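You operate a simulated robot arm through the tools that you are given. There is no shell and no other tool.

The job below is to be done with a simulated robot arm. You get a single attempt, and the scene is never put back.

JOB
Stamp the water notepad PAID and the coal notepad SENT in red ink, then close the tin.
Fine: one clear print in the middle of each; put the two stamps back; leave the third notepad blank. Set down upright: paid stamp, sent stamp.

The check looks at the end state, three seconds after you hand in, the way a careful person would. Anything else that was tipped, shoved, dropped, spilled or broken makes it a failure.

ROBOT AND FRAMES
A 7-joint arm with a two-finger parallel gripper, fixed in place. Base frame: the origin is at the foot of the arm, x ahead of it, y to its left, z up; the work surface is at about z = 760. Lengths are in mm, angles in degrees, forces in N, time in s.
With the tool pointing down near the work surface it reaches from about 200 to 680 mm from the base axis. Its first joint turns from -66.0 to 66.0 degrees. Payload 2.4 kg.
The tool frame sits at the grasp point between the pads (the TCP): z along the fingers, y along the line on which they close. The tips reach 30 mm beyond it. Largest opening 94 mm; finger width 28, thickness 10; the body of the gripper, 50 by 96 mm, starts 55 mm behind the TCP.
Orientation is told as [roll, pitch, yaw] about the base's x, y, z axes, in that order, counted from this pose: with the fingers straight down and closing along the base's y, the tool's x points along the base's -x, its y along +y and its z along -z.

CONTROLS
- The arm moves only by the tool servo_tool. Its argument "commands" is a list of rows, each a list of 7 numbers: the gripper command, from -1 (shut) to 1 (fully open), values between in proportion, then the shift along the base's x, y, z in units of 25 mm (1.0 is 25 mm), then the turn, a rotation vector about the base's x, y, z in units of 5 degrees (1.0 is 5 degrees). In form: [[hand, x, y, z, wx, wy, wz], ...]. A call has 1 to 20 rows; each row shifts and turns the commanded pose from where the row before left it. A call with a number of a shift or a turn outside -1 to 1 is refused whole. Each row takes 0.2 s and may step no farther than 50 mm and 8.6 degrees from the row before; otherwise, or with a gripper value out of range, the whole call is refused. Where a pose cannot be reached the arm comes as near as it can. A force on the tool above 40 N (or 10 N above the force at the start of the call, whichever is more), or a blocked arm, ends the call early, and 0.2 s more pass. Each finger travels about 153 mm/s and halts on what it meets, pressing with about 29 N; the grip force reading is that of the motor and also rises with nothing between the fingers. The clock runs only during rows and for 0.2 s after the last one: add rows that do not move to give the fingers time. It gives the time, the measured TCP pose, the force on the tool (base axes), the opening and the grip force at its end, in the units of the frame above (readings bear some noise), with the torque about the TCP (base axes, N m) and any sound that the robot's microphone picked up.
- Cameras (640 x 400 px; columns grow to the right, rows downward): "scene" is fixed at [52.4, 477.5, 1465.6]; the picture's right is [-0.72, -0.69, 0.00], its down [-0.39, 0.40, -0.83] and it looks along [0.58, -0.60, -0.56] (base axes); focal length 341 px, centre (320, 200). "wrist" rides on the gripper at [76, 14, -103] in the tool frame; the picture's right is [-0.18, 0.98, 0.00], its down [-0.75, -0.14, -0.64] and it looks along [-0.63, -0.12, 0.77] (tool axes); focal length 243 px, centre (320, 200). There is no depth. A picture from a camera that has moved, and an enlarged one, comes with that camera's place and axes in the base frame and with its lens. The place of the scene camera against the robot may be out by one fixed shift of up to 25 mm in any direction.
- capture(camera): a new picture of that camera. The clock stands still meanwhile.
- inspect(camera, box): a new picture of the part [left, top, right, bottom] of that camera's present view, enlarged. The clock stands still meanwhile.
- job_done(): hands the job in; it is judged then, once.

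Places have to be worked out from the pictures, the camera data and where the tool is seen. Open the gripper and draw the arm clear of the work before you hand the job in, unless the task says otherwise.

The tools are called after "Request:" by a JSON object that holds its "method" and its "body". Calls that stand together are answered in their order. servo_tool: Moves the arm, as the interface text tells. Its arguments: {"type":"object","properties":{"commands":{"type":"array"}},"required":["commands"]} The other tools are called the same way: capture (camera) takes a picture; inspect (camera, box) takes an enlarged picture of a part of a camera's view; job_done () hands the job in.

At the start:

```text
t: 0.0
eef_pos: [358.8, -29.1, 1050.4]
ee_rot: [0.0, 0.0, 0.0]
ft_force: [-0.2, -0.2, 0.7]
torque: [0.01, -0.01, -0.02]
finger_gap: 94.1
gripper_force: 0.0
```

scene: 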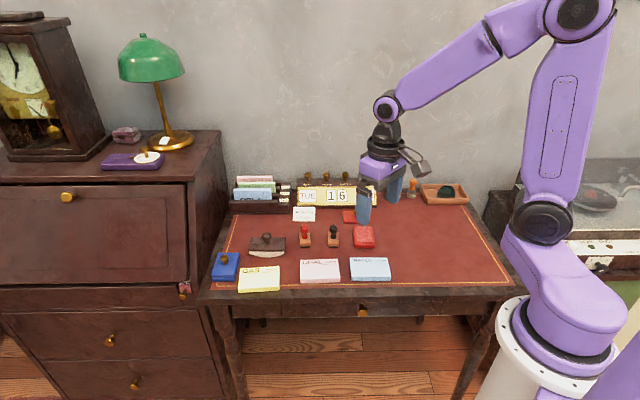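
wrist: 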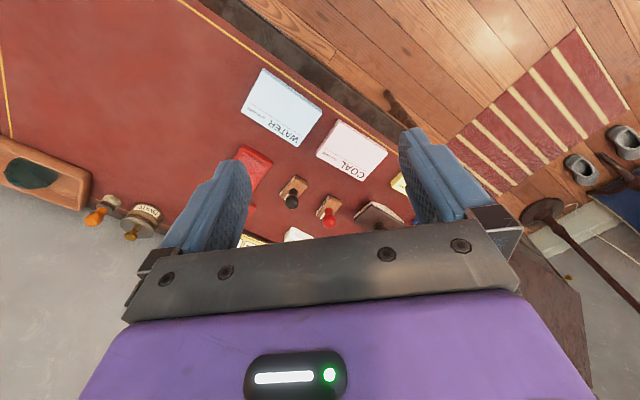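

I start by looking at the desk more closely in both cameras to identify the stamps, tins and notepads.

Request:
{"method": "inspect", "body": {"camera": "scene", "box": [200, 160, 360, 260]}}

Request:
{"method": "inspect", "body": {"camera": "scene", "box": [320, 160, 480, 260]}}

Request:
{"method": "inspect", "body": {"camera": "scene", "box": [200, 210, 400, 310]}}

Request:
{"method": "inspect", "body": {"camera": "wrist", "box": [220, 60, 420, 260]}}

```text
4.00 times, centred on (280, 210) of scene
camera zoom: at [52.4, 477.5, 1465.6], right [-0.72, -0.69, 0.0], down [-0.39, 0.4, -0.83], along [0.58, -0.6, -0.56], focal length 1365 px, centre (480, 160)
```

zoom: 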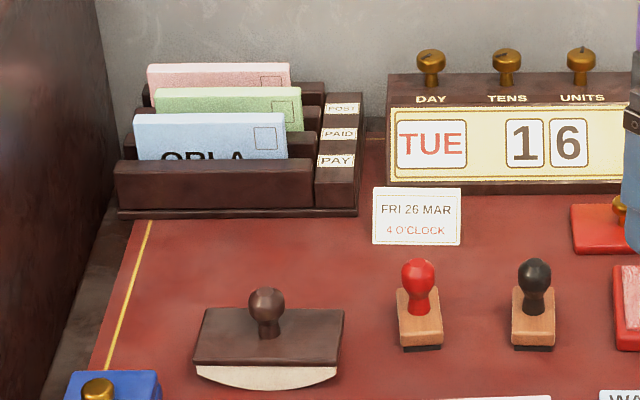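

```text
4.00 times, centred on (400, 210) of scene
camera zoom: at [52.4, 477.5, 1465.6], right [-0.72, -0.69, 0.0], down [-0.39, 0.4, -0.83], along [0.58, -0.6, -0.56], focal length 1365 px, centre (0, 160)
```

zoom: 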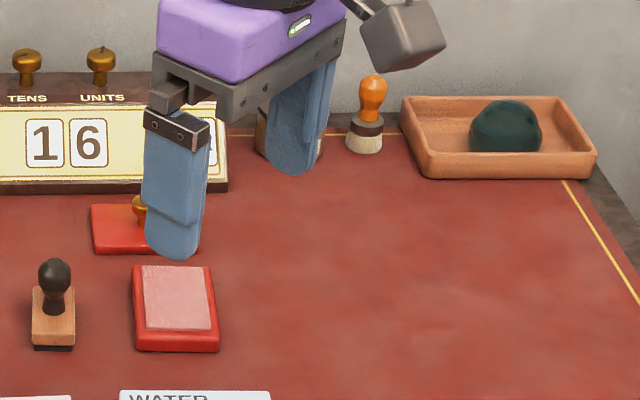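

```text
3.20 times, centred on (300, 260) of scene
camera zoom: at [52.4, 477.5, 1465.6], right [-0.72, -0.69, 0.0], down [-0.39, 0.4, -0.83], along [0.58, -0.6, -0.56], focal length 1092 px, centre (384, 8)
```

zoom: 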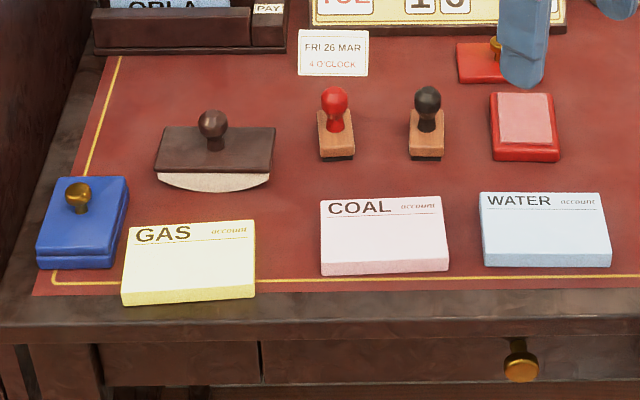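

```text
2.00 times, centred on (320, 160) of wrist
camera zoom: at [282.2, -15.1, 1152.2], right [0.18, 0.98, 0.0], down [0.75, -0.14, 0.64], along [0.63, -0.12, -0.77], focal length 485 px, centre (320, 280)
```

zoom: 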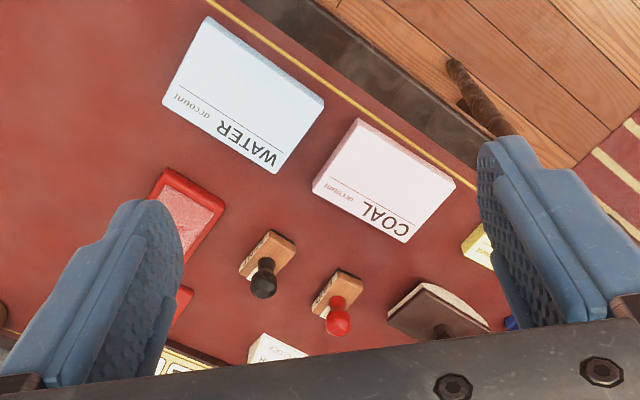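

I zoom further on the stamps to read any labels.

Request:
{"method": "inspect", "body": {"camera": "wrist", "box": [265, 160, 365, 240]}}

Request:
{"method": "inspect", "body": {"camera": "wrist", "box": [0, 120, 180, 250]}}

Request:
{"method": "inspect", "body": {"camera": "scene", "box": [290, 215, 350, 255]}}

Request:
{"method": "inspect", "body": {"camera": "scene", "box": [335, 170, 435, 255]}}

```text
5.00 times, centred on (315, 200) of wrist
camera zoom: at [282.2, -15.1, 1152.2], right [0.18, 0.98, 0.0], down [0.75, -0.14, 0.64], along [0.63, -0.12, -0.77], focal length 1213 px, centre (345, 200)
```

zoom: 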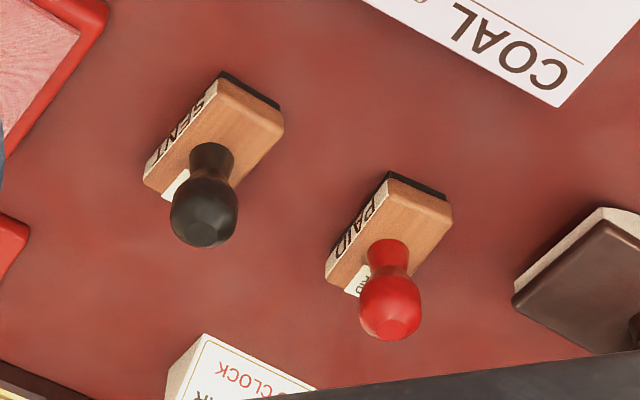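

```text
3.08 times, centred on (90, 185) of wrist
camera zoom: at [282.2, -15.1, 1152.2], right [0.18, 0.98, 0.0], down [0.75, -0.14, 0.64], along [0.63, -0.12, -0.77], focal length 746 px, centre (1028, 246)
```

zoom: 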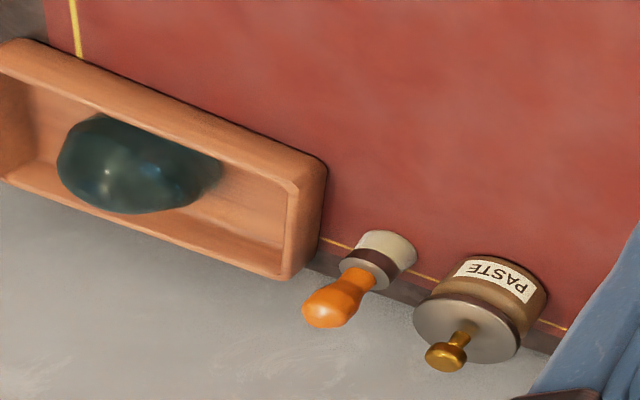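

```text
10.00 times, centred on (320, 235) of scene
camera zoom: at [52.4, 477.5, 1465.6], right [-0.72, -0.69, 0.0], down [-0.39, 0.4, -0.83], along [0.58, -0.6, -0.56], focal length 3413 px, centre (320, -150)
```

zoom: 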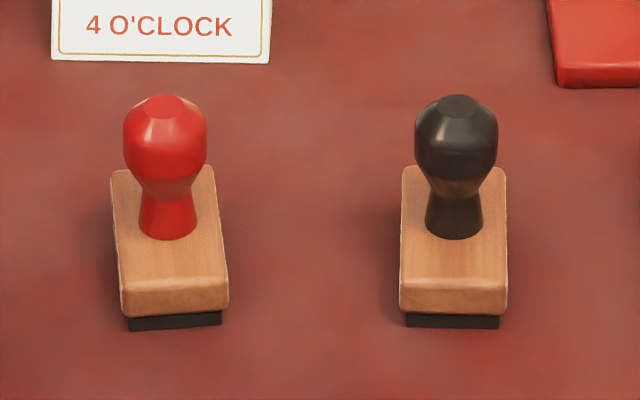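

```text
4.71 times, centred on (385, 212) of scene
camera zoom: at [52.4, 477.5, 1465.6], right [-0.72, -0.69, 0.0], down [-0.39, 0.4, -0.83], along [0.58, -0.6, -0.56], focal length 1606 px, centre (14, 141)
```

zoom: 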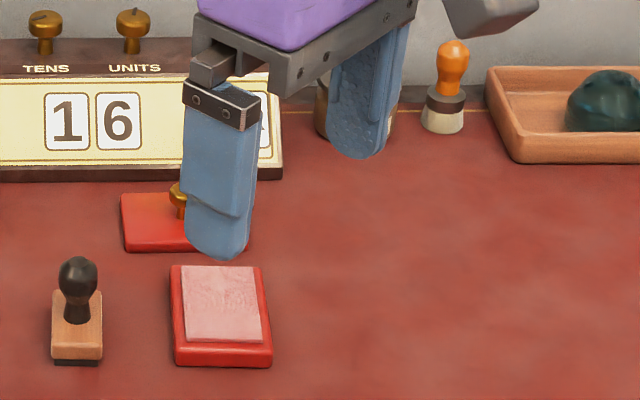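

The red‑handled stamp is PAID and the black one is SENT; the red tin stands open with its lid behind it, and the desk is turned about 45° in the base frame. I move up over the stamps with a yaw of about −46° for better wrist views.

Request:
{"method": "servo_tool", "body": {"commands": [[1, 0.8, -0.2, -0.2, 0, 0, -0.92], [1, 0.8, -0.2, -0.2, 0, 0, -0.92], [1, 0.8, -0.2, -0.2, 0, 0, -0.92], [1, 0.8, -0.2, -0.2, 0, 0, -0.92], [1, 0.8, -0.2, -0.2, 0, 0, -0.92], [1, 0.8, -0.2, -0.2, 0, 0, -0.92], [1, 0.8, -0.2, -0.2, 0, 0, -0.92], [1, 0.8, -0.2, -0.2, 0, 0, -0.92], [1, 0.8, -0.2, -0.2, 0, 0, -0.92], [1, 0.8, -0.2, -0.2, 0, 0, -0.92], [1, 0, 0, 0, 0, 0, 0], [1, 0, 0, 0, 0, 0, 0]]}}

Request:
{"method": "capture", "body": {"camera": "wrist"}}

Request:
{"method": "capture", "body": {"camera": "scene"}}

```text
t: 2.6
eef_pos: [558.1, -78.6, 1000.4]
ee_rot: [-0.1, 0.0, -46.0]
ft_force: [-0.2, 0.3, -0.1]
torque: [0.02, 0.04, -0.03]
finger_gap: 93.8
gripper_force: 0.1
```

```text
taken
camera wrist: at [515.8, -14.1, 1102.4], right [0.83, 0.55, 0.0], down [0.42, -0.64, 0.64], along [0.35, -0.54, -0.77], focal length 243 px, centre (320, 200)
```

wrist: 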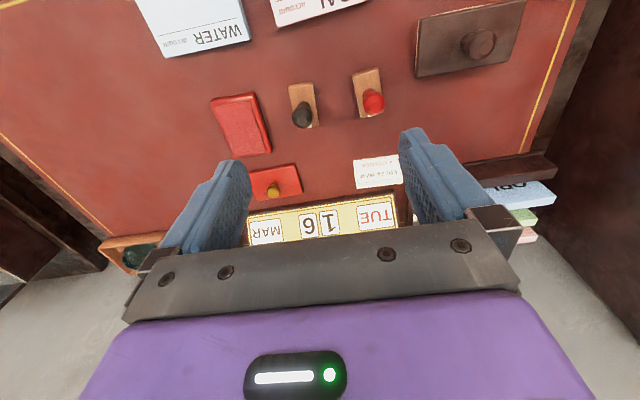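

```text
taken
```

scene: 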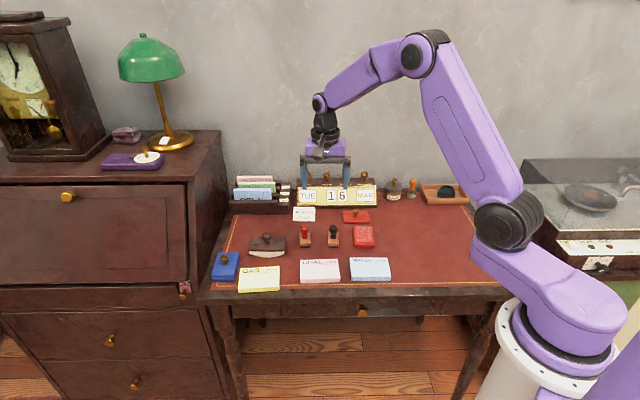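

The view is clear now; I zoom in on the stamps, the tin and lid, and pads for measuring.

Request:
{"method": "inspect", "body": {"camera": "wrist", "box": [270, 50, 410, 150]}}

Request:
{"method": "inspect", "body": {"camera": "wrist", "box": [200, 80, 320, 215]}}

Request:
{"method": "inspect", "body": {"camera": "wrist", "box": [120, 0, 380, 80]}}

Request:
{"method": "inspect", "body": {"camera": "scene", "box": [290, 200, 400, 255]}}

```text
4.00 times, centred on (340, 100) of wrist
camera zoom: at [515.8, -14.1, 1102.4], right [0.83, 0.55, 0.0], down [0.42, -0.64, 0.64], along [0.35, -0.54, -0.77], focal length 970 px, centre (240, 600)
```

zoom: 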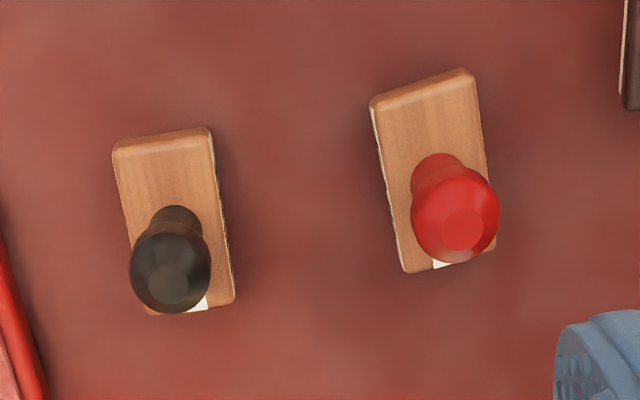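

```text
2.96 times, centred on (260, 148) of wrist
camera zoom: at [515.8, -14.1, 1102.4], right [0.83, 0.55, 0.0], down [0.42, -0.64, 0.64], along [0.35, -0.54, -0.77], focal length 719 px, centre (498, 356)
```

zoom: 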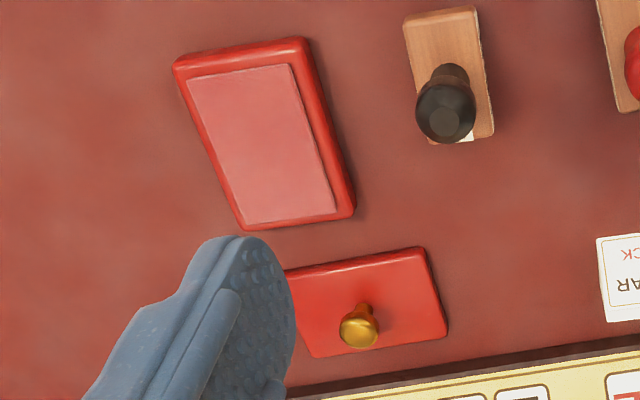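

```text
2.46 times, centred on (250, 40) of wrist
camera zoom: at [515.8, -14.1, 1102.4], right [0.83, 0.55, 0.0], down [0.42, -0.64, 0.64], along [0.35, -0.54, -0.77], focal length 597 px, centre (492, 594)
```

zoom: 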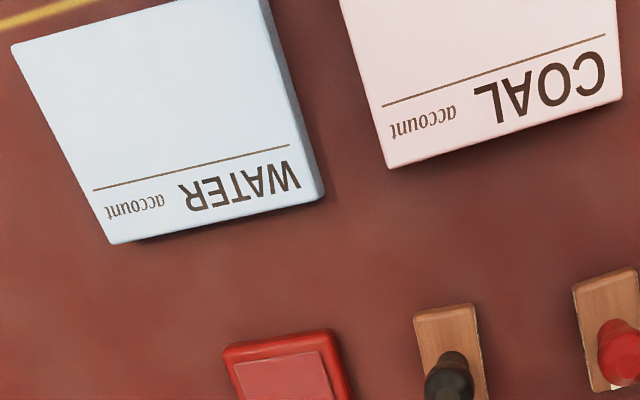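

```text
5.82 times, centred on (345, 228) of scene
camera zoom: at [52.4, 477.5, 1465.6], right [-0.72, -0.69, 0.0], down [-0.39, 0.4, -0.83], along [0.58, -0.6, -0.56], focal length 1986 px, centre (174, 40)
```

zoom: 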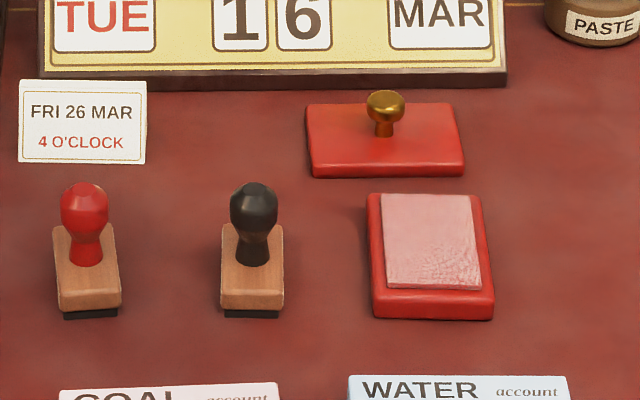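

Measured from the wrist view: the SENT block is about 30×55 mm near (558.5,−115.5), the PAID block near (619,−57.5), the ink pad is centred near (503,−194). I'll grip the blocks by their ends with yaw near +44, so the prints can be upright at about −46; I go hover over the SENT stamp to refine.

Request:
{"method": "servo_tool", "body": {"commands": [[1, 0, -0.082, -0.222, 0, 0, 0.98], [1, 0, -0.082, -0.222, 0, 0, 0.98], [1, 0, -0.082, -0.222, 0, 0, 0.98], [1, 0, -0.082, -0.222, 0, 0, 0.98], [1, 0, -0.082, -0.222, 0, 0, 0.98], [1, 0, -0.082, -0.222, 0, 0, 0.98], [1, 0, -0.082, -0.222, 0, 0, 0.98], [1, 0, -0.082, -0.222, 0, 0, 0.98], [1, 0, -0.082, -0.222, 0, 0, 0.98], [1, 0, -0.082, -0.222, 0, 0, 0.98], [1, 0, -0.082, -0.222, 0, 0, 0.98], [1, 0, -0.082, -0.222, 0, 0, 0.98], [1, 0, -0.082, -0.222, 0, 0, 0.98], [1, 0, -0.082, -0.222, 0, 0, 0.98], [1, 0, -0.082, -0.222, 0, 0, 0.98], [1, 0, -0.082, -0.222, 0, 0, 0.98], [1, 0, -0.082, -0.222, 0, 0, 0.98], [1, 0, -0.082, -0.222, 0, 0, 0.98], [1, 0, 0, 0, 0, 0, 0], [1, 0, 0, 0, 0, 0, 0]]}}

Request:
{"method": "capture", "body": {"camera": "wrist"}}

Request:
{"method": "inspect", "body": {"camera": "scene", "box": [240, 120, 420, 260]}}

```text
t: 6.8
eef_pos: [560.7, -118.1, 902.4]
ee_rot: [0.0, 0.0, 42.2]
ft_force: [0.2, -0.3, 0.3]
torque: [-0.03, -0.01, 0.02]
finger_gap: 94.1
gripper_force: 0.1
```

```text
taken
camera wrist: at [492.6, -158.0, 1003.0], right [-0.53, 0.85, 0.0], down [0.65, 0.4, 0.64], along [0.55, 0.34, -0.77], focal length 243 px, centre (320, 200)
```

wrist: 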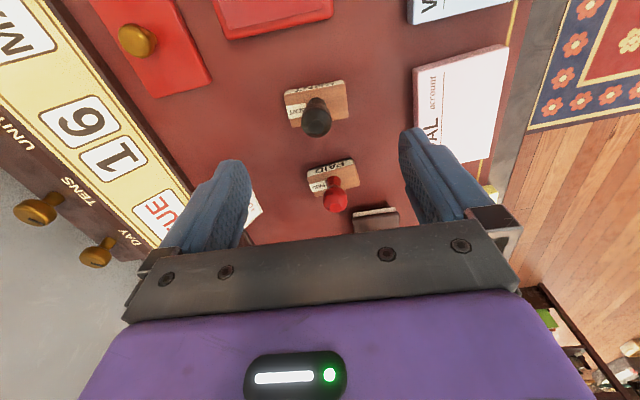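

```text
2.86 times, centred on (330, 190) of scene
camera zoom: at [52.4, 477.5, 1465.6], right [-0.72, -0.69, 0.0], down [-0.39, 0.4, -0.83], along [0.58, -0.6, -0.56], focal length 975 px, centre (291, 229)
```

zoom: 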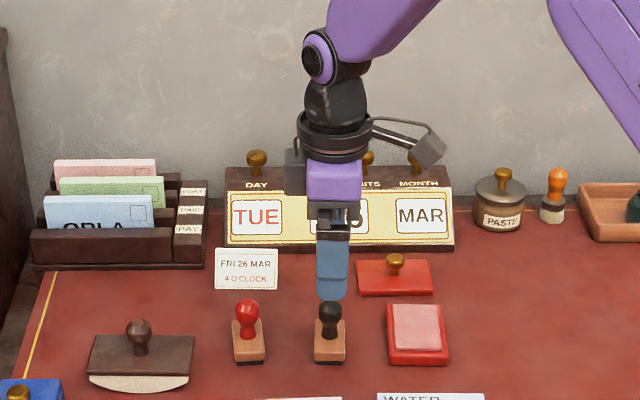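

The gripper lines up over the SENT stamp. I zoom in on the wrist view to refine the block centres before going down.

Request:
{"method": "inspect", "body": {"camera": "wrist", "box": [260, 60, 380, 220]}}

Request:
{"method": "inspect", "body": {"camera": "wrist", "box": [270, 65, 370, 145]}}

Request:
{"method": "inspect", "body": {"camera": "wrist", "box": [90, 0, 350, 110]}}

```text
2.50 times, centred on (320, 140) of wrist
camera zoom: at [492.6, -158.0, 1003.0], right [-0.53, 0.85, 0.0], down [0.65, 0.4, 0.64], along [0.55, 0.34, -0.77], focal length 606 px, centre (320, 350)
```

zoom: 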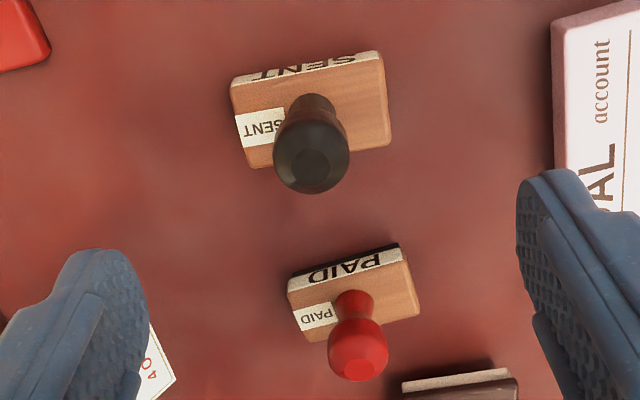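

```text
5.00 times, centred on (320, 105) of wrist
camera zoom: at [492.6, -158.0, 1003.0], right [-0.53, 0.85, 0.0], down [0.65, 0.4, 0.64], along [0.55, 0.34, -0.77], focal length 1213 px, centre (320, 675)
```

zoom: 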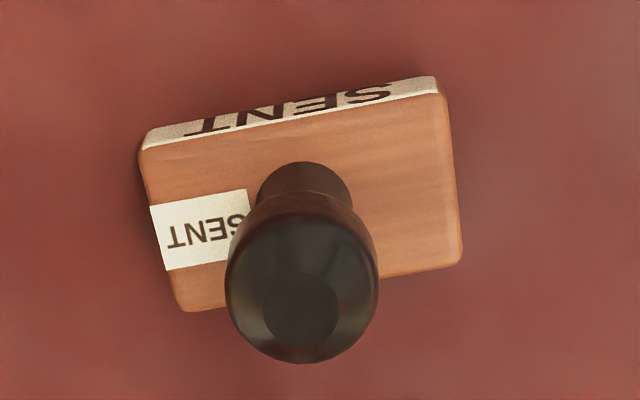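

```text
2.46 times, centred on (220, 55) of wrist
camera zoom: at [492.6, -158.0, 1003.0], right [-0.53, 0.85, 0.0], down [0.65, 0.4, 0.64], along [0.55, 0.34, -0.77], focal length 597 px, centre (566, 557)
```

zoom: 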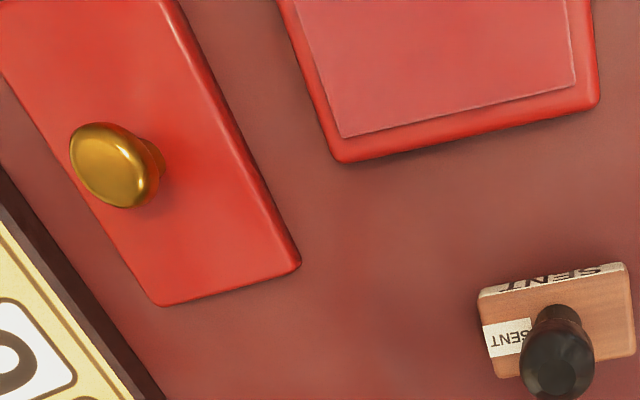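

Both views agree on about (559.5,−118.5) for the SENT block, with the gripper almost exactly above. I lower to just above table height with the fingers at roughly 75 mm and check how the tips sit.

Request:
{"method": "servo_tool", "body": {"commands": [[0.6, -0.02, 0, -0.7, 0, 0, 0], [0.6, 0, 0, -0.7, 0, 0, 0], [0.6, 0, 0, -0.7, 0, 0, 0], [0.6, 0, 0, -0.7, 0, 0, 0], [0.6, 0, 0, -0.6, 0, 0, 0], [0.6, 0, 0, -0.5, 0, 0, 0], [0.6, 0, 0, 0, 0, 0, 0], [0.6, 0, 0, 0, 0, 0, 0]]}}

Request:
{"method": "capture", "body": {"camera": "wrist"}}

Request:
{"method": "inspect", "body": {"camera": "scene", "box": [280, 190, 380, 260]}}

```text
t: 8.6
eef_pos: [557.9, -116.4, 803.3]
ee_rot: [0.0, 0.0, 42.3]
ft_force: [0.7, -0.6, 0.6]
torque: [0.04, -0.01, 0.0]
finger_gap: 75.4
gripper_force: 0.2
```

```text
taken
camera wrist: at [491.7, -157.6, 906.0], right [-0.52, 0.85, 0.0], down [0.65, 0.4, 0.64], along [0.55, 0.34, -0.77], focal length 243 px, centre (320, 200)
```

wrist: 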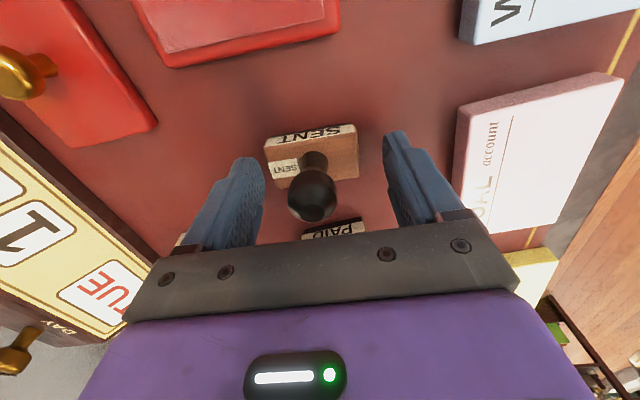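

```text
5.71 times, centred on (330, 225) of scene
camera zoom: at [52.4, 477.5, 1465.6], right [-0.72, -0.69, 0.0], down [-0.39, 0.4, -0.83], along [0.58, -0.6, -0.56], focal length 1950 px, centre (263, 57)
```

zoom: 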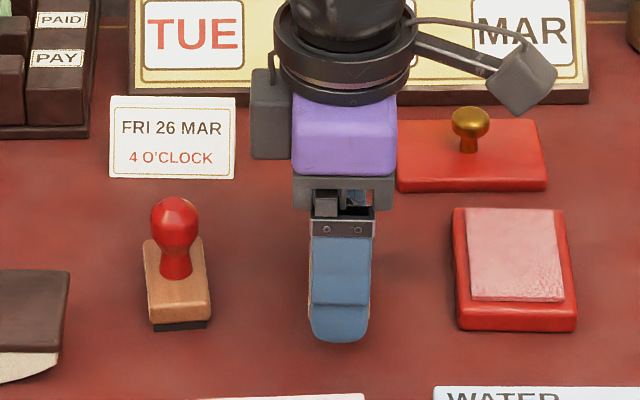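

The tips are now at roughly 773 and the stamp is between them. I zoom in for centring before lowering further.

Request:
{"method": "inspect", "body": {"camera": "wrist", "box": [230, 110, 410, 240]}}

```text
3.08 times, centred on (320, 175) of wrist
camera zoom: at [491.7, -157.6, 906.0], right [-0.52, 0.85, 0.0], down [0.65, 0.4, 0.64], along [0.55, 0.34, -0.77], focal length 746 px, centre (320, 277)
```

zoom: 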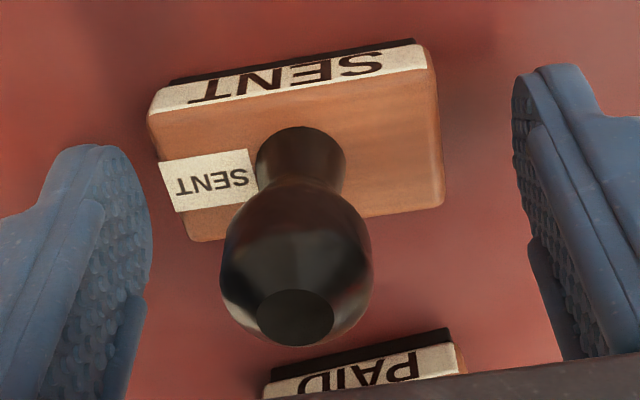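

The block centre works out at about (558.3,−120.5), top near z 779. I shift a few mm, lower the tips to about z 766 (above the rubber), and close on the block ends.

Request:
{"method": "servo_tool", "body": {"commands": [[0.6, 0.036, -0.136, 0, 0, 0, 0], [0.6, 0, 0, -0.14, 0, 0, 0], [0.6, 0, 0, -0.14, 0, 0, 0], [0.6, 0, 0, 0, 0, 0, 0], [0.4, 0, 0, 0, 0, 0, 0], [0.25, 0, 0, 0, 0, 0, 0], [0.1, 0, 0, 0, 0, 0, 0], [-0.1, 0, 0, 0, 0, 0, 0], [-1, 0, 0, 0, 0, 0, 0], [-1, 0, 0, 0, 0, 0, 0], [-1, 0, 0, 0, 0, 0, 0]]}}

Request:
{"method": "inspect", "body": {"camera": "wrist", "box": [230, 110, 410, 240]}}

Request:
{"method": "inspect", "body": {"camera": "scene", "box": [280, 190, 380, 260]}}

```text
t: 11.0
eef_pos: [558.6, -120.2, 797.3]
ee_rot: [0.0, 0.1, 42.3]
ft_force: [-0.5, 0.0, -0.3]
torque: [-0.01, -0.03, 0.01]
finger_gap: 55.2
gripper_force: 29.3
```

```text
3.08 times, centred on (320, 175) of wrist
camera zoom: at [492.8, -161.1, 898.8], right [-0.52, 0.85, 0.0], down [0.65, 0.4, 0.64], along [0.55, 0.34, -0.77], focal length 746 px, centre (320, 277)
```

zoom: 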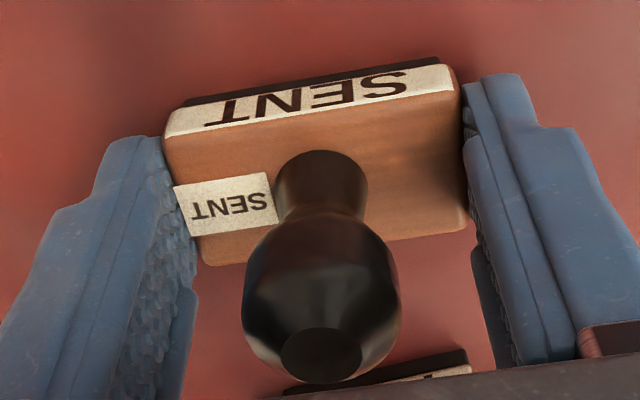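

```text
5.71 times, centred on (330, 225) of scene
camera zoom: at [52.4, 477.5, 1465.6], right [-0.72, -0.69, 0.0], down [-0.39, 0.4, -0.83], along [0.58, -0.6, -0.56], focal length 1950 px, centre (263, 57)
```

zoom: 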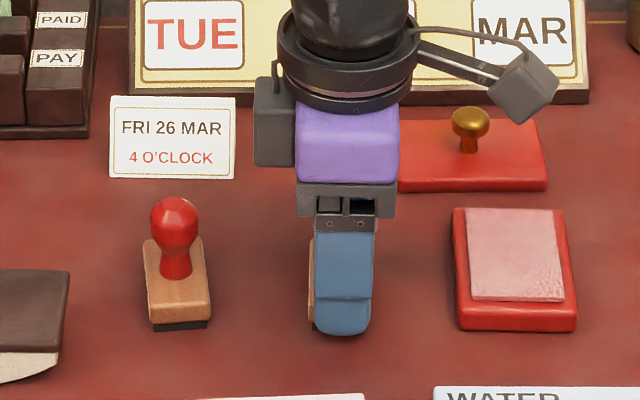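

The SENT stamp is held at its ends (55 mm). I lift it 80 mm and carry it toward the red ink pad, hovering there for a look.

Request:
{"method": "servo_tool", "body": {"commands": [[-1, 0, 0, 0.4, 0, 0, 0], [-1, 0, 0, 0.7, 0, 0, 0], [-1, 0, 0, 0.8, 0, 0, 0], [-1, 0, 0, 0.8, 0, 0, 0], [-1, 0, 0, 0.5, 0, 0, 0], [-1, -0.55, -0.7, 0, 0, 0, 0], [-1, -0.55, -0.7, 0, 0, 0, 0], [-1, -0.55, -0.7, 0, 0, 0, 0], [-1, -0.55, -0.7, 0, 0, 0, 0], [-1, 0, 0, 0, 0, 0, 0], [-1, 0, 0, 0, 0, 0, 0]]}}

Request:
{"method": "capture", "body": {"camera": "wrist"}}

Request:
{"method": "inspect", "body": {"camera": "scene", "box": [290, 160, 420, 260]}}

```text
t: 13.4
eef_pos: [504.4, -189.6, 875.8]
ee_rot: [0.0, 0.0, 42.3]
ft_force: [-0.7, 0.4, 0.2]
torque: [0.04, -0.02, -0.01]
finger_gap: 23.3
gripper_force: 29.2
```

```text
taken
camera wrist: at [437.9, -231.2, 977.9], right [-0.52, 0.85, 0.0], down [0.65, 0.4, 0.64], along [0.55, 0.34, -0.77], focal length 243 px, centre (320, 200)
```

wrist: 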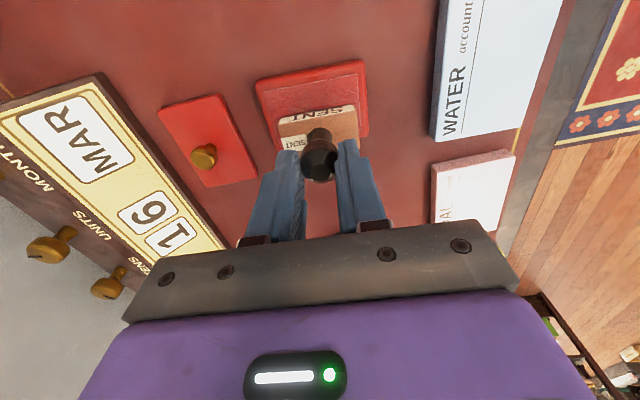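

```text
4.00 times, centred on (355, 210) of scene
camera zoom: at [52.4, 477.5, 1465.6], right [-0.72, -0.69, 0.0], down [-0.39, 0.4, -0.83], along [0.58, -0.6, -0.56], focal length 1365 px, centre (180, 160)
```

zoom: 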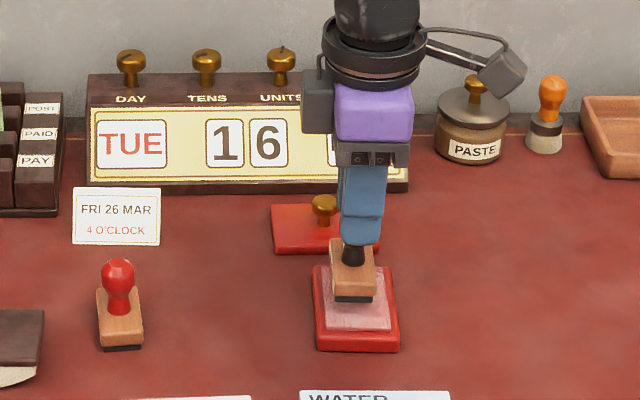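

The block slipped down and the fingers now hold the stamp by its knob (23 mm). I look closely at how it hangs.

Request:
{"method": "inspect", "body": {"camera": "wrist", "box": [240, 50, 400, 190]}}

Request:
{"method": "inspect", "body": {"camera": "scene", "box": [350, 190, 410, 255]}}

```text
2.86 times, centred on (320, 120) of wrist
camera zoom: at [437.9, -231.2, 977.9], right [-0.52, 0.85, 0.0], down [0.65, 0.4, 0.64], along [0.55, 0.34, -0.77], focal length 693 px, centre (320, 429)
```

zoom: 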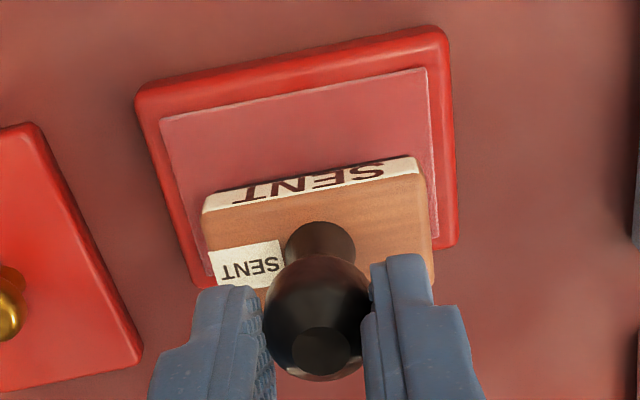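

```text
6.15 times, centred on (380, 222) of scene
camera zoom: at [52.4, 477.5, 1465.6], right [-0.72, -0.69, 0.0], down [-0.39, 0.4, -0.83], along [0.58, -0.6, -0.56], focal length 2100 px, centre (-49, 62)
```

zoom: 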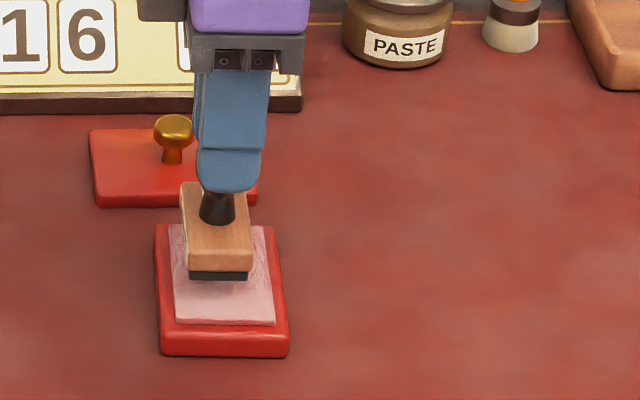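

The stamp hangs upright but only the finger ends hold the knob, so I'll set it back on its spot and regrip the knob deeper. I move back over its original place and lower most of the way.

Request:
{"method": "servo_tool", "body": {"commands": [[-1, 0.55, 0.7, 0, 0, 0, 0], [-1, 0.55, 0.7, 0, 0, 0, 0], [-1, 0.55, 0.7, 0, 0, 0, 0], [-1, 0.55, 0.7, 0, 0, 0, 0], [-1, 0, 0, 0, 0, 0, 0], [-1, 0, 0, -0.4, 0, 0, 0], [-1, 0, 0, -0.4, 0, 0, 0], [-1, 0, 0, -0.2, 0, 0, 0], [-1, 0, 0, 0, 0, 0, 0]]}}

Request:
{"method": "inspect", "body": {"camera": "scene", "box": [290, 200, 370, 255]}}

Request:
{"method": "inspect", "body": {"camera": "wrist", "box": [230, 50, 410, 190]}}

```text
t: 15.4
eef_pos: [559.9, -120.8, 851.7]
ee_rot: [-0.1, 0.0, 42.4]
ft_force: [1.5, 0.2, -0.7]
torque: [0.01, 0.01, -0.02]
finger_gap: 22.9
gripper_force: 29.4
```

```text
7.27 times, centred on (330, 228) of scene
camera zoom: at [52.4, 477.5, 1465.6], right [-0.72, -0.69, 0.0], down [-0.39, 0.4, -0.83], along [0.58, -0.6, -0.56], focal length 2482 px, centre (247, 0)
```

zoom: 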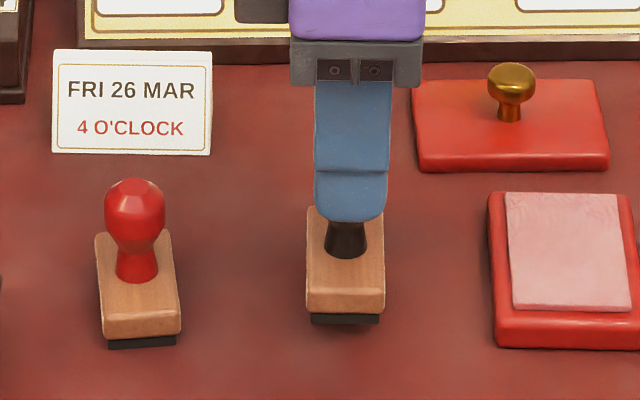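

```text
2.86 times, centred on (320, 120) of wrist
camera zoom: at [493.3, -161.3, 953.6], right [-0.52, 0.85, 0.0], down [0.65, 0.4, 0.64], along [0.55, 0.34, -0.77], focal length 693 px, centre (320, 429)
```

zoom: 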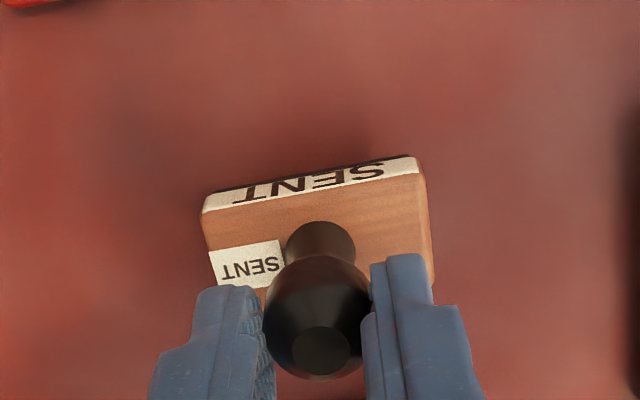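

It's about 10 mm above the desk; I lower in small steps and watch the force.

Request:
{"method": "servo_tool", "body": {"commands": [[-1, 0, 0, -0.08, 0, 0, 0], [-1, 0, 0, -0.08, 0, 0, 0], [-1, 0, 0, -0.08, 0, 0, 0], [-1, 0, 0, -0.08, 0, 0, 0], [-1, 0, 0, 0, 0, 0, 0]]}}

Request:
{"method": "inspect", "body": {"camera": "scene", "box": [290, 200, 370, 255]}}

```text
t: 16.6
eef_pos: [560.1, -120.7, 844.6]
ee_rot: [0.0, 0.0, 42.4]
ft_force: [0.6, -0.1, -0.1]
torque: [0.01, 0.0, -0.02]
finger_gap: 22.8
gripper_force: 29.5
```

```text
7.27 times, centred on (330, 228) of scene
camera zoom: at [52.4, 477.5, 1465.6], right [-0.72, -0.69, 0.0], down [-0.39, 0.4, -0.83], along [0.58, -0.6, -0.56], focal length 2482 px, centre (247, 0)
```

zoom: 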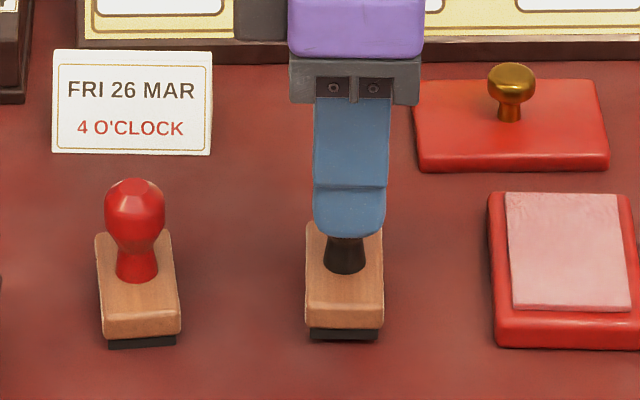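

Close to the desk now; I continue in 1 mm steps.

Request:
{"method": "servo_tool", "body": {"commands": [[-1, 0, 0, -0.04, 0, 0, 0], [-1, 0, 0, -0.04, 0, 0, 0], [-1, 0, 0, -0.04, 0, 0, 0], [-1, 0, 0, 0, 0, 0, 0]]}}

```text
t: 17.6
eef_pos: [560.3, -119.8, 840.9]
ee_rot: [0.0, 0.0, 42.3]
ft_force: [0.7, -0.3, 0.1]
torque: [0.0, -0.01, -0.04]
finger_gap: 22.9
gripper_force: 29.1
```

Request:
{"method": "servo_tool", "body": {"commands": [[-1, 0, 0, -0.04, 0, 0, 0], [-1, 0, 0, -0.04, 0, 0, 0], [-1, 0, 0, 0, 0, 0, 0]]}}

Request:
{"method": "inspect", "body": {"camera": "scene", "box": [290, 200, 370, 255]}}

```text
t: 18.4
eef_pos: [558.4, -120.7, 839.0]
ee_rot: [0.0, 0.0, 42.3]
ft_force: [-1.5, 0.2, 6.0]
torque: [0.01, 0.13, 0.0]
finger_gap: 22.9
gripper_force: 29.3
```

```text
7.27 times, centred on (330, 228) of scene
camera zoom: at [52.3, 477.5, 1465.6], right [-0.72, -0.69, 0.0], down [-0.39, 0.4, -0.83], along [0.58, -0.6, -0.56], focal length 2482 px, centre (247, 0)
```

zoom: 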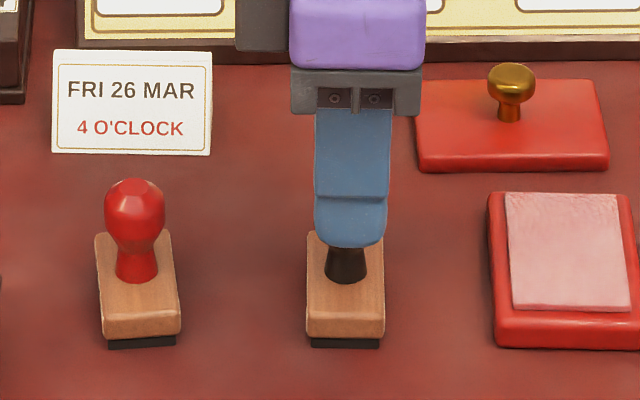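

Contact at 6 N: the stamp stands on the desk. I open slightly, go 25 mm deeper (tips just over the block), and regrip the knob.

Request:
{"method": "servo_tool", "body": {"commands": [[-0.4, 0, 0, 0, 0, 0, 0], [-0.25, 0, 0, 0, 0, 0, 0], [-0.2, 0, 0, 0, 0, 0, 0], [-0.2, 0, 0, -0.3, 0, 0, 0], [-0.2, 0, 0, -0.3, 0, 0, 0], [-0.2, 0, 0, -0.25, 0, 0, 0], [-0.2, 0, 0, 0, 0, 0, 0]]}}

Request:
{"method": "inspect", "body": {"camera": "scene", "box": [290, 200, 370, 255]}}

Request:
{"method": "inspect", "body": {"camera": "wrist", "box": [230, 80, 410, 220]}}

```text
t: 20.0
eef_pos: [559.6, -119.3, 817.6]
ee_rot: [0.0, -0.1, 42.3]
ft_force: [-0.1, -0.6, -0.2]
torque: [-0.04, -0.01, 0.03]
finger_gap: 37.7
gripper_force: 0.1
```

```text
7.27 times, centred on (330, 228) of scene
camera zoom: at [52.4, 477.5, 1465.6], right [-0.72, -0.69, 0.0], down [-0.39, 0.4, -0.83], along [0.58, -0.6, -0.56], focal length 2482 px, centre (247, 0)
```

zoom: 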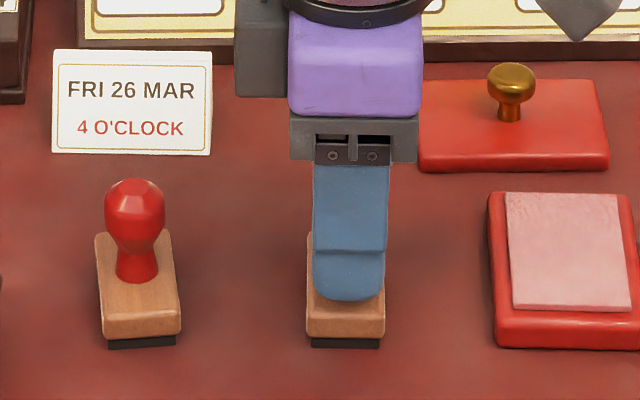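

```text
2.86 times, centred on (320, 150) of wrist
camera zoom: at [492.9, -160.9, 919.3], right [-0.52, 0.85, 0.0], down [0.65, 0.4, 0.64], along [0.55, 0.34, -0.77], focal length 693 px, centre (320, 343)
```

zoom: 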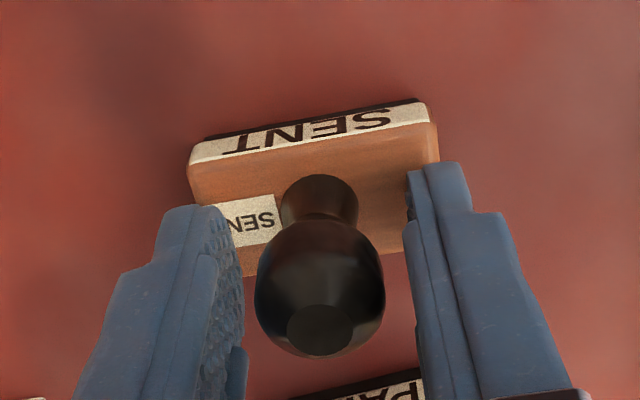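

The stamp stands upright; tips are about 7 mm above the block. I go 2.5 mm lower and close on the knob.

Request:
{"method": "servo_tool", "body": {"commands": [[-0.2, 0, 0, -0.1, 0, 0, 0], [-0.2, 0, 0, 0, 0, 0, 0], [-0.35, 0, 0, 0, 0, 0, 0], [-0.5, 0, 0, 0, 0, 0, 0], [-1, 0, 0, 0, 0, 0, 0], [-1, 0, 0, 0, 0, 0, 0], [-1, 0, 0, 0, 0, 0, 0], [-1, 0, 0, 0.4, 0, 0, 0], [-1, 0, 0, 0.7, 0, 0, 0], [-1, 0, 0, 0.7, 0, 0, 0], [-1, 0, 0, 0.2, 0, 0, 0], [-1, 0, 0, 0, 0, 0, 0]]}}

Request:
{"method": "inspect", "body": {"camera": "scene", "box": [290, 180, 390, 255]}}

Request:
{"method": "inspect", "body": {"camera": "wrist", "box": [230, 80, 410, 220]}}

```text
t: 22.6
eef_pos: [559.4, -120.0, 867.2]
ee_rot: [0.0, 0.0, 42.3]
ft_force: [0.2, 0.0, -1.3]
torque: [0.0, 0.0, 0.0]
finger_gap: 23.6
gripper_force: 29.0
```

```text
5.33 times, centred on (340, 218) of scene
camera zoom: at [52.4, 477.5, 1465.6], right [-0.72, -0.69, 0.0], down [-0.39, 0.4, -0.83], along [0.58, -0.6, -0.56], focal length 1820 px, centre (213, 107)
```

zoom: 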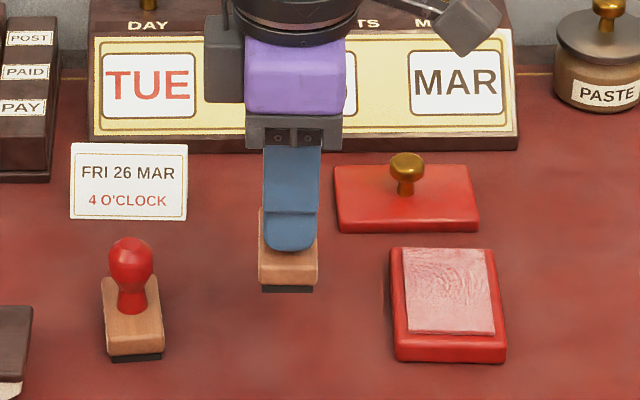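

```text
2.86 times, centred on (320, 150) of wrist
camera zoom: at [492.7, -160.8, 967.3], right [-0.52, 0.85, 0.0], down [0.65, 0.4, 0.64], along [0.55, 0.34, -0.77], focal length 693 px, centre (320, 343)
```

zoom: 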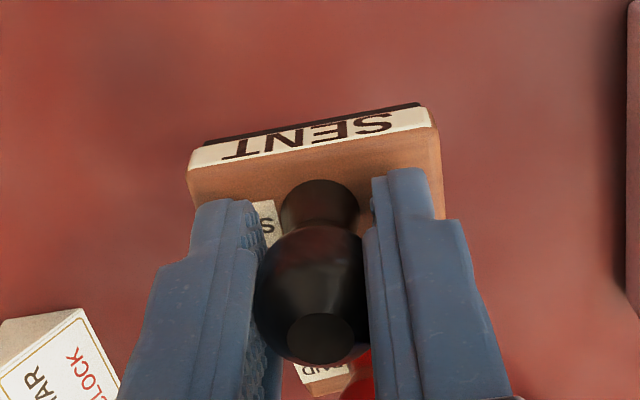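

The stamp is now held firmly by the knob with the die level. I carry it over the ink pad centre (≈502.5,−195) and lower to just above it.

Request:
{"method": "servo_tool", "body": {"commands": [[-1, -0.549, -0.746, 0, 0, 0, 0], [-1, -0.549, -0.746, 0, 0, 0, 0], [-1, -0.549, -0.746, 0, 0, 0, 0], [-1, -0.549, -0.746, 0, 0, 0, 0], [-1, 0, 0, 0, 0, 0, 0], [-1, 0, 0, -0.4, 0, 0, 0], [-1, 0, 0, -0.4, 0, 0, 0], [-1, 0, 0, -0.2, 0, 0, 0], [-1, 0, 0, 0, 0, 0, 0]]}}

Request:
{"method": "inspect", "body": {"camera": "scene", "box": [320, 190, 410, 255]}}

Request:
{"method": "inspect", "body": {"camera": "wrist", "box": [230, 60, 410, 200]}}

```text
t: 24.6
eef_pos: [505.2, -194.6, 840.1]
ee_rot: [0.0, 0.0, 42.3]
ft_force: [0.4, 0.5, -1.1]
torque: [0.01, 0.02, 0.01]
finger_gap: 23.6
gripper_force: 28.8
```

```text
6.15 times, centred on (365, 222) of scene
camera zoom: at [52.4, 477.5, 1465.6], right [-0.72, -0.69, 0.0], down [-0.39, 0.4, -0.83], along [0.58, -0.6, -0.56], focal length 2100 px, centre (43, 62)
```

zoom: 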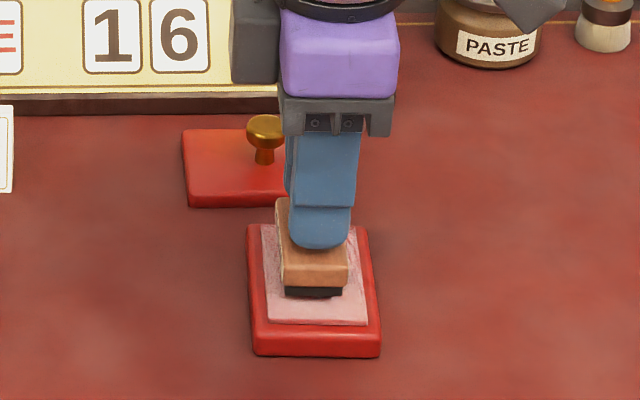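

```text
2.86 times, centred on (320, 130) of wrist
camera zoom: at [438.9, -235.5, 941.5], right [-0.52, 0.85, 0.0], down [0.65, 0.4, 0.64], along [0.55, 0.34, -0.77], focal length 693 px, centre (320, 400)
```

zoom: 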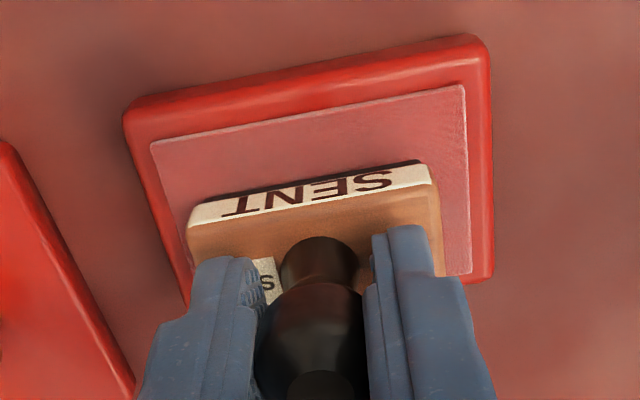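

Well placed over the pad, with the die about 6 mm above it. I lower in small steps to press with a moderate force.

Request:
{"method": "servo_tool", "body": {"commands": [[-1, 0, 0, -0.1, 0, 0, 0], [-1, 0, 0, -0.08, 0, 0, 0], [-1, 0, 0, -0.04, 0, 0, 0], [-1, 0, 0, -0.04, 0, 0, 0], [-1, 0, 0, 0, 0, 0, 0]]}}

```text
t: 25.8
eef_pos: [504.0, -194.6, 835.4]
ee_rot: [-0.1, -0.1, 42.2]
ft_force: [-4.0, 2.0, 22.5]
torque: [0.05, 0.13, -0.05]
finger_gap: 23.4
gripper_force: 28.7
```

The pad was pressed with 22 N, which is ample. I hold one row, lift straight up, and look at the die and pad.

Request:
{"method": "servo_tool", "body": {"commands": [[-1, 0, 0, 0, 0, 0, 0], [-1, 0, 0, 0.1, 0, 0, 0], [-1, 0, 0, 0.4, 0, 0, 0], [-1, 0, 0, 0.6, 0, 0, 0], [-1, 0, 0, 0.6, 0, 0, 0], [-1, 0, 0, 0, 0, 0, 0]]}}

Request:
{"method": "inspect", "body": {"camera": "scene", "box": [320, 190, 410, 255]}}

Request:
{"method": "inspect", "body": {"camera": "wrist", "box": [230, 60, 410, 200]}}

```text
t: 27.2
eef_pos: [503.3, -195.1, 876.7]
ee_rot: [0.0, 0.0, 42.2]
ft_force: [-0.1, -0.3, 0.0]
torque: [-0.02, 0.05, -0.04]
finger_gap: 23.9
gripper_force: 29.4
```

```text
6.15 times, centred on (365, 222) of scene
camera zoom: at [52.4, 477.5, 1465.6], right [-0.72, -0.69, 0.0], down [-0.39, 0.4, -0.83], along [0.58, -0.6, -0.56], focal length 2100 px, centre (43, 62)
```

zoom: 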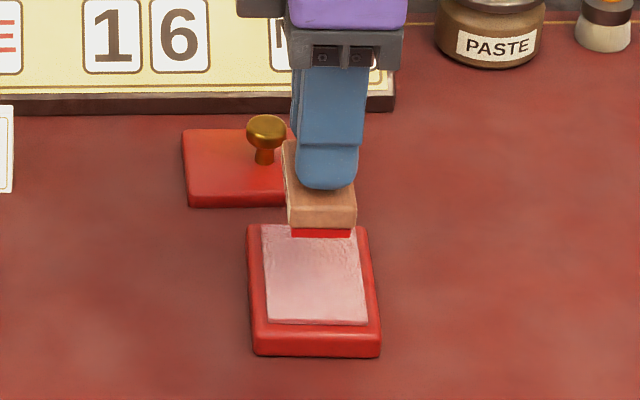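

```text
2.86 times, centred on (320, 130) of wrist
camera zoom: at [438.0, -235.5, 977.9], right [-0.52, 0.85, 0.0], down [0.65, 0.4, 0.64], along [0.55, 0.34, -0.77], focal length 693 px, centre (320, 400)
```

zoom: 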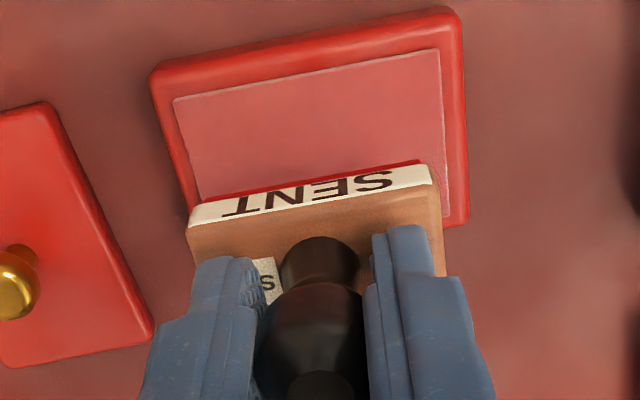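

The die turned red, so it's inked. Now I turn −86° and carry the stamp over the coal pad (centre about (497,2)), staying high, to measure the pad from close by.

Request:
{"method": "servo_tool", "body": {"commands": [[-1, 0, 0, 0.6, 0, 0, 0], [-1, -0.013, 0.438, 0, 0, 0, -0.959], [-1, -0.013, 0.438, 0, 0, 0, -0.959], [-1, -0.013, 0.438, 0, 0, 0, -0.959], [-1, -0.013, 0.438, 0, 0, 0, -0.959], [-1, -0.013, 0.438, 0, 0, 0, -0.959], [-1, -0.013, 0.438, 0, 0, 0, -0.959], [-1, -0.013, 0.438, 0, 0, 0, -0.959], [-1, -0.013, 0.438, 0, 0, 0, -0.959], [-1, -0.013, 0.438, 0, 0, 0, -0.959], [-1, -0.013, 0.438, 0, 0, 0, -0.959], [-1, -0.013, 0.438, 0, 0, 0, -0.959], [-1, -0.013, 0.438, 0, 0, 0, -0.959], [-1, -0.013, 0.438, 0, 0, 0, -0.959], [-1, -0.013, 0.438, 0, 0, 0, -0.959], [-1, -0.013, 0.438, 0, 0, 0, -0.959], [-1, -0.013, 0.438, 0, 0, 0, -0.959], [-1, -0.013, 0.438, 0, 0, 0, -0.959], [-1, -0.013, 0.438, 0, 0, 0, -0.959], [-1, 0, 0, 0, 0, 0, 0]]}}

Request:
{"method": "capture", "body": {"camera": "wrist"}}

Request:
{"method": "inspect", "body": {"camera": "scene", "box": [270, 190, 400, 290]}}

```text
t: 31.4
eef_pos: [498.8, 1.3, 891.7]
ee_rot: [0.0, 0.0, -43.9]
ft_force: [-0.5, -0.5, 0.1]
torque: [0.01, -0.02, -0.02]
finger_gap: 23.4
gripper_force: 28.7
```

```text
taken
camera wrist: at [453.6, 64.8, 993.0], right [0.82, 0.58, 0.0], down [0.44, -0.63, 0.64], along [0.37, -0.52, -0.77], focal length 243 px, centre (320, 200)
```

wrist: 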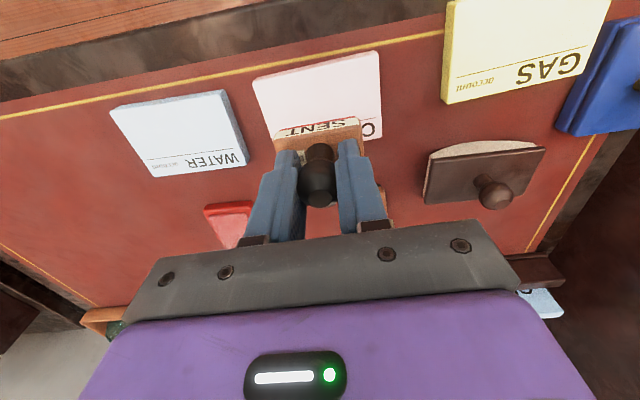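

```text
4.00 times, centred on (335, 240) of scene
camera zoom: at [52.4, 477.5, 1465.6], right [-0.72, -0.69, 0.0], down [-0.39, 0.4, -0.83], along [0.58, -0.6, -0.56], focal length 1365 px, centre (260, 40)
```

zoom: 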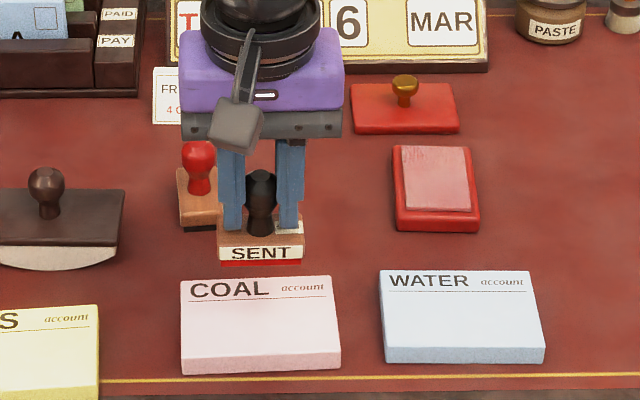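

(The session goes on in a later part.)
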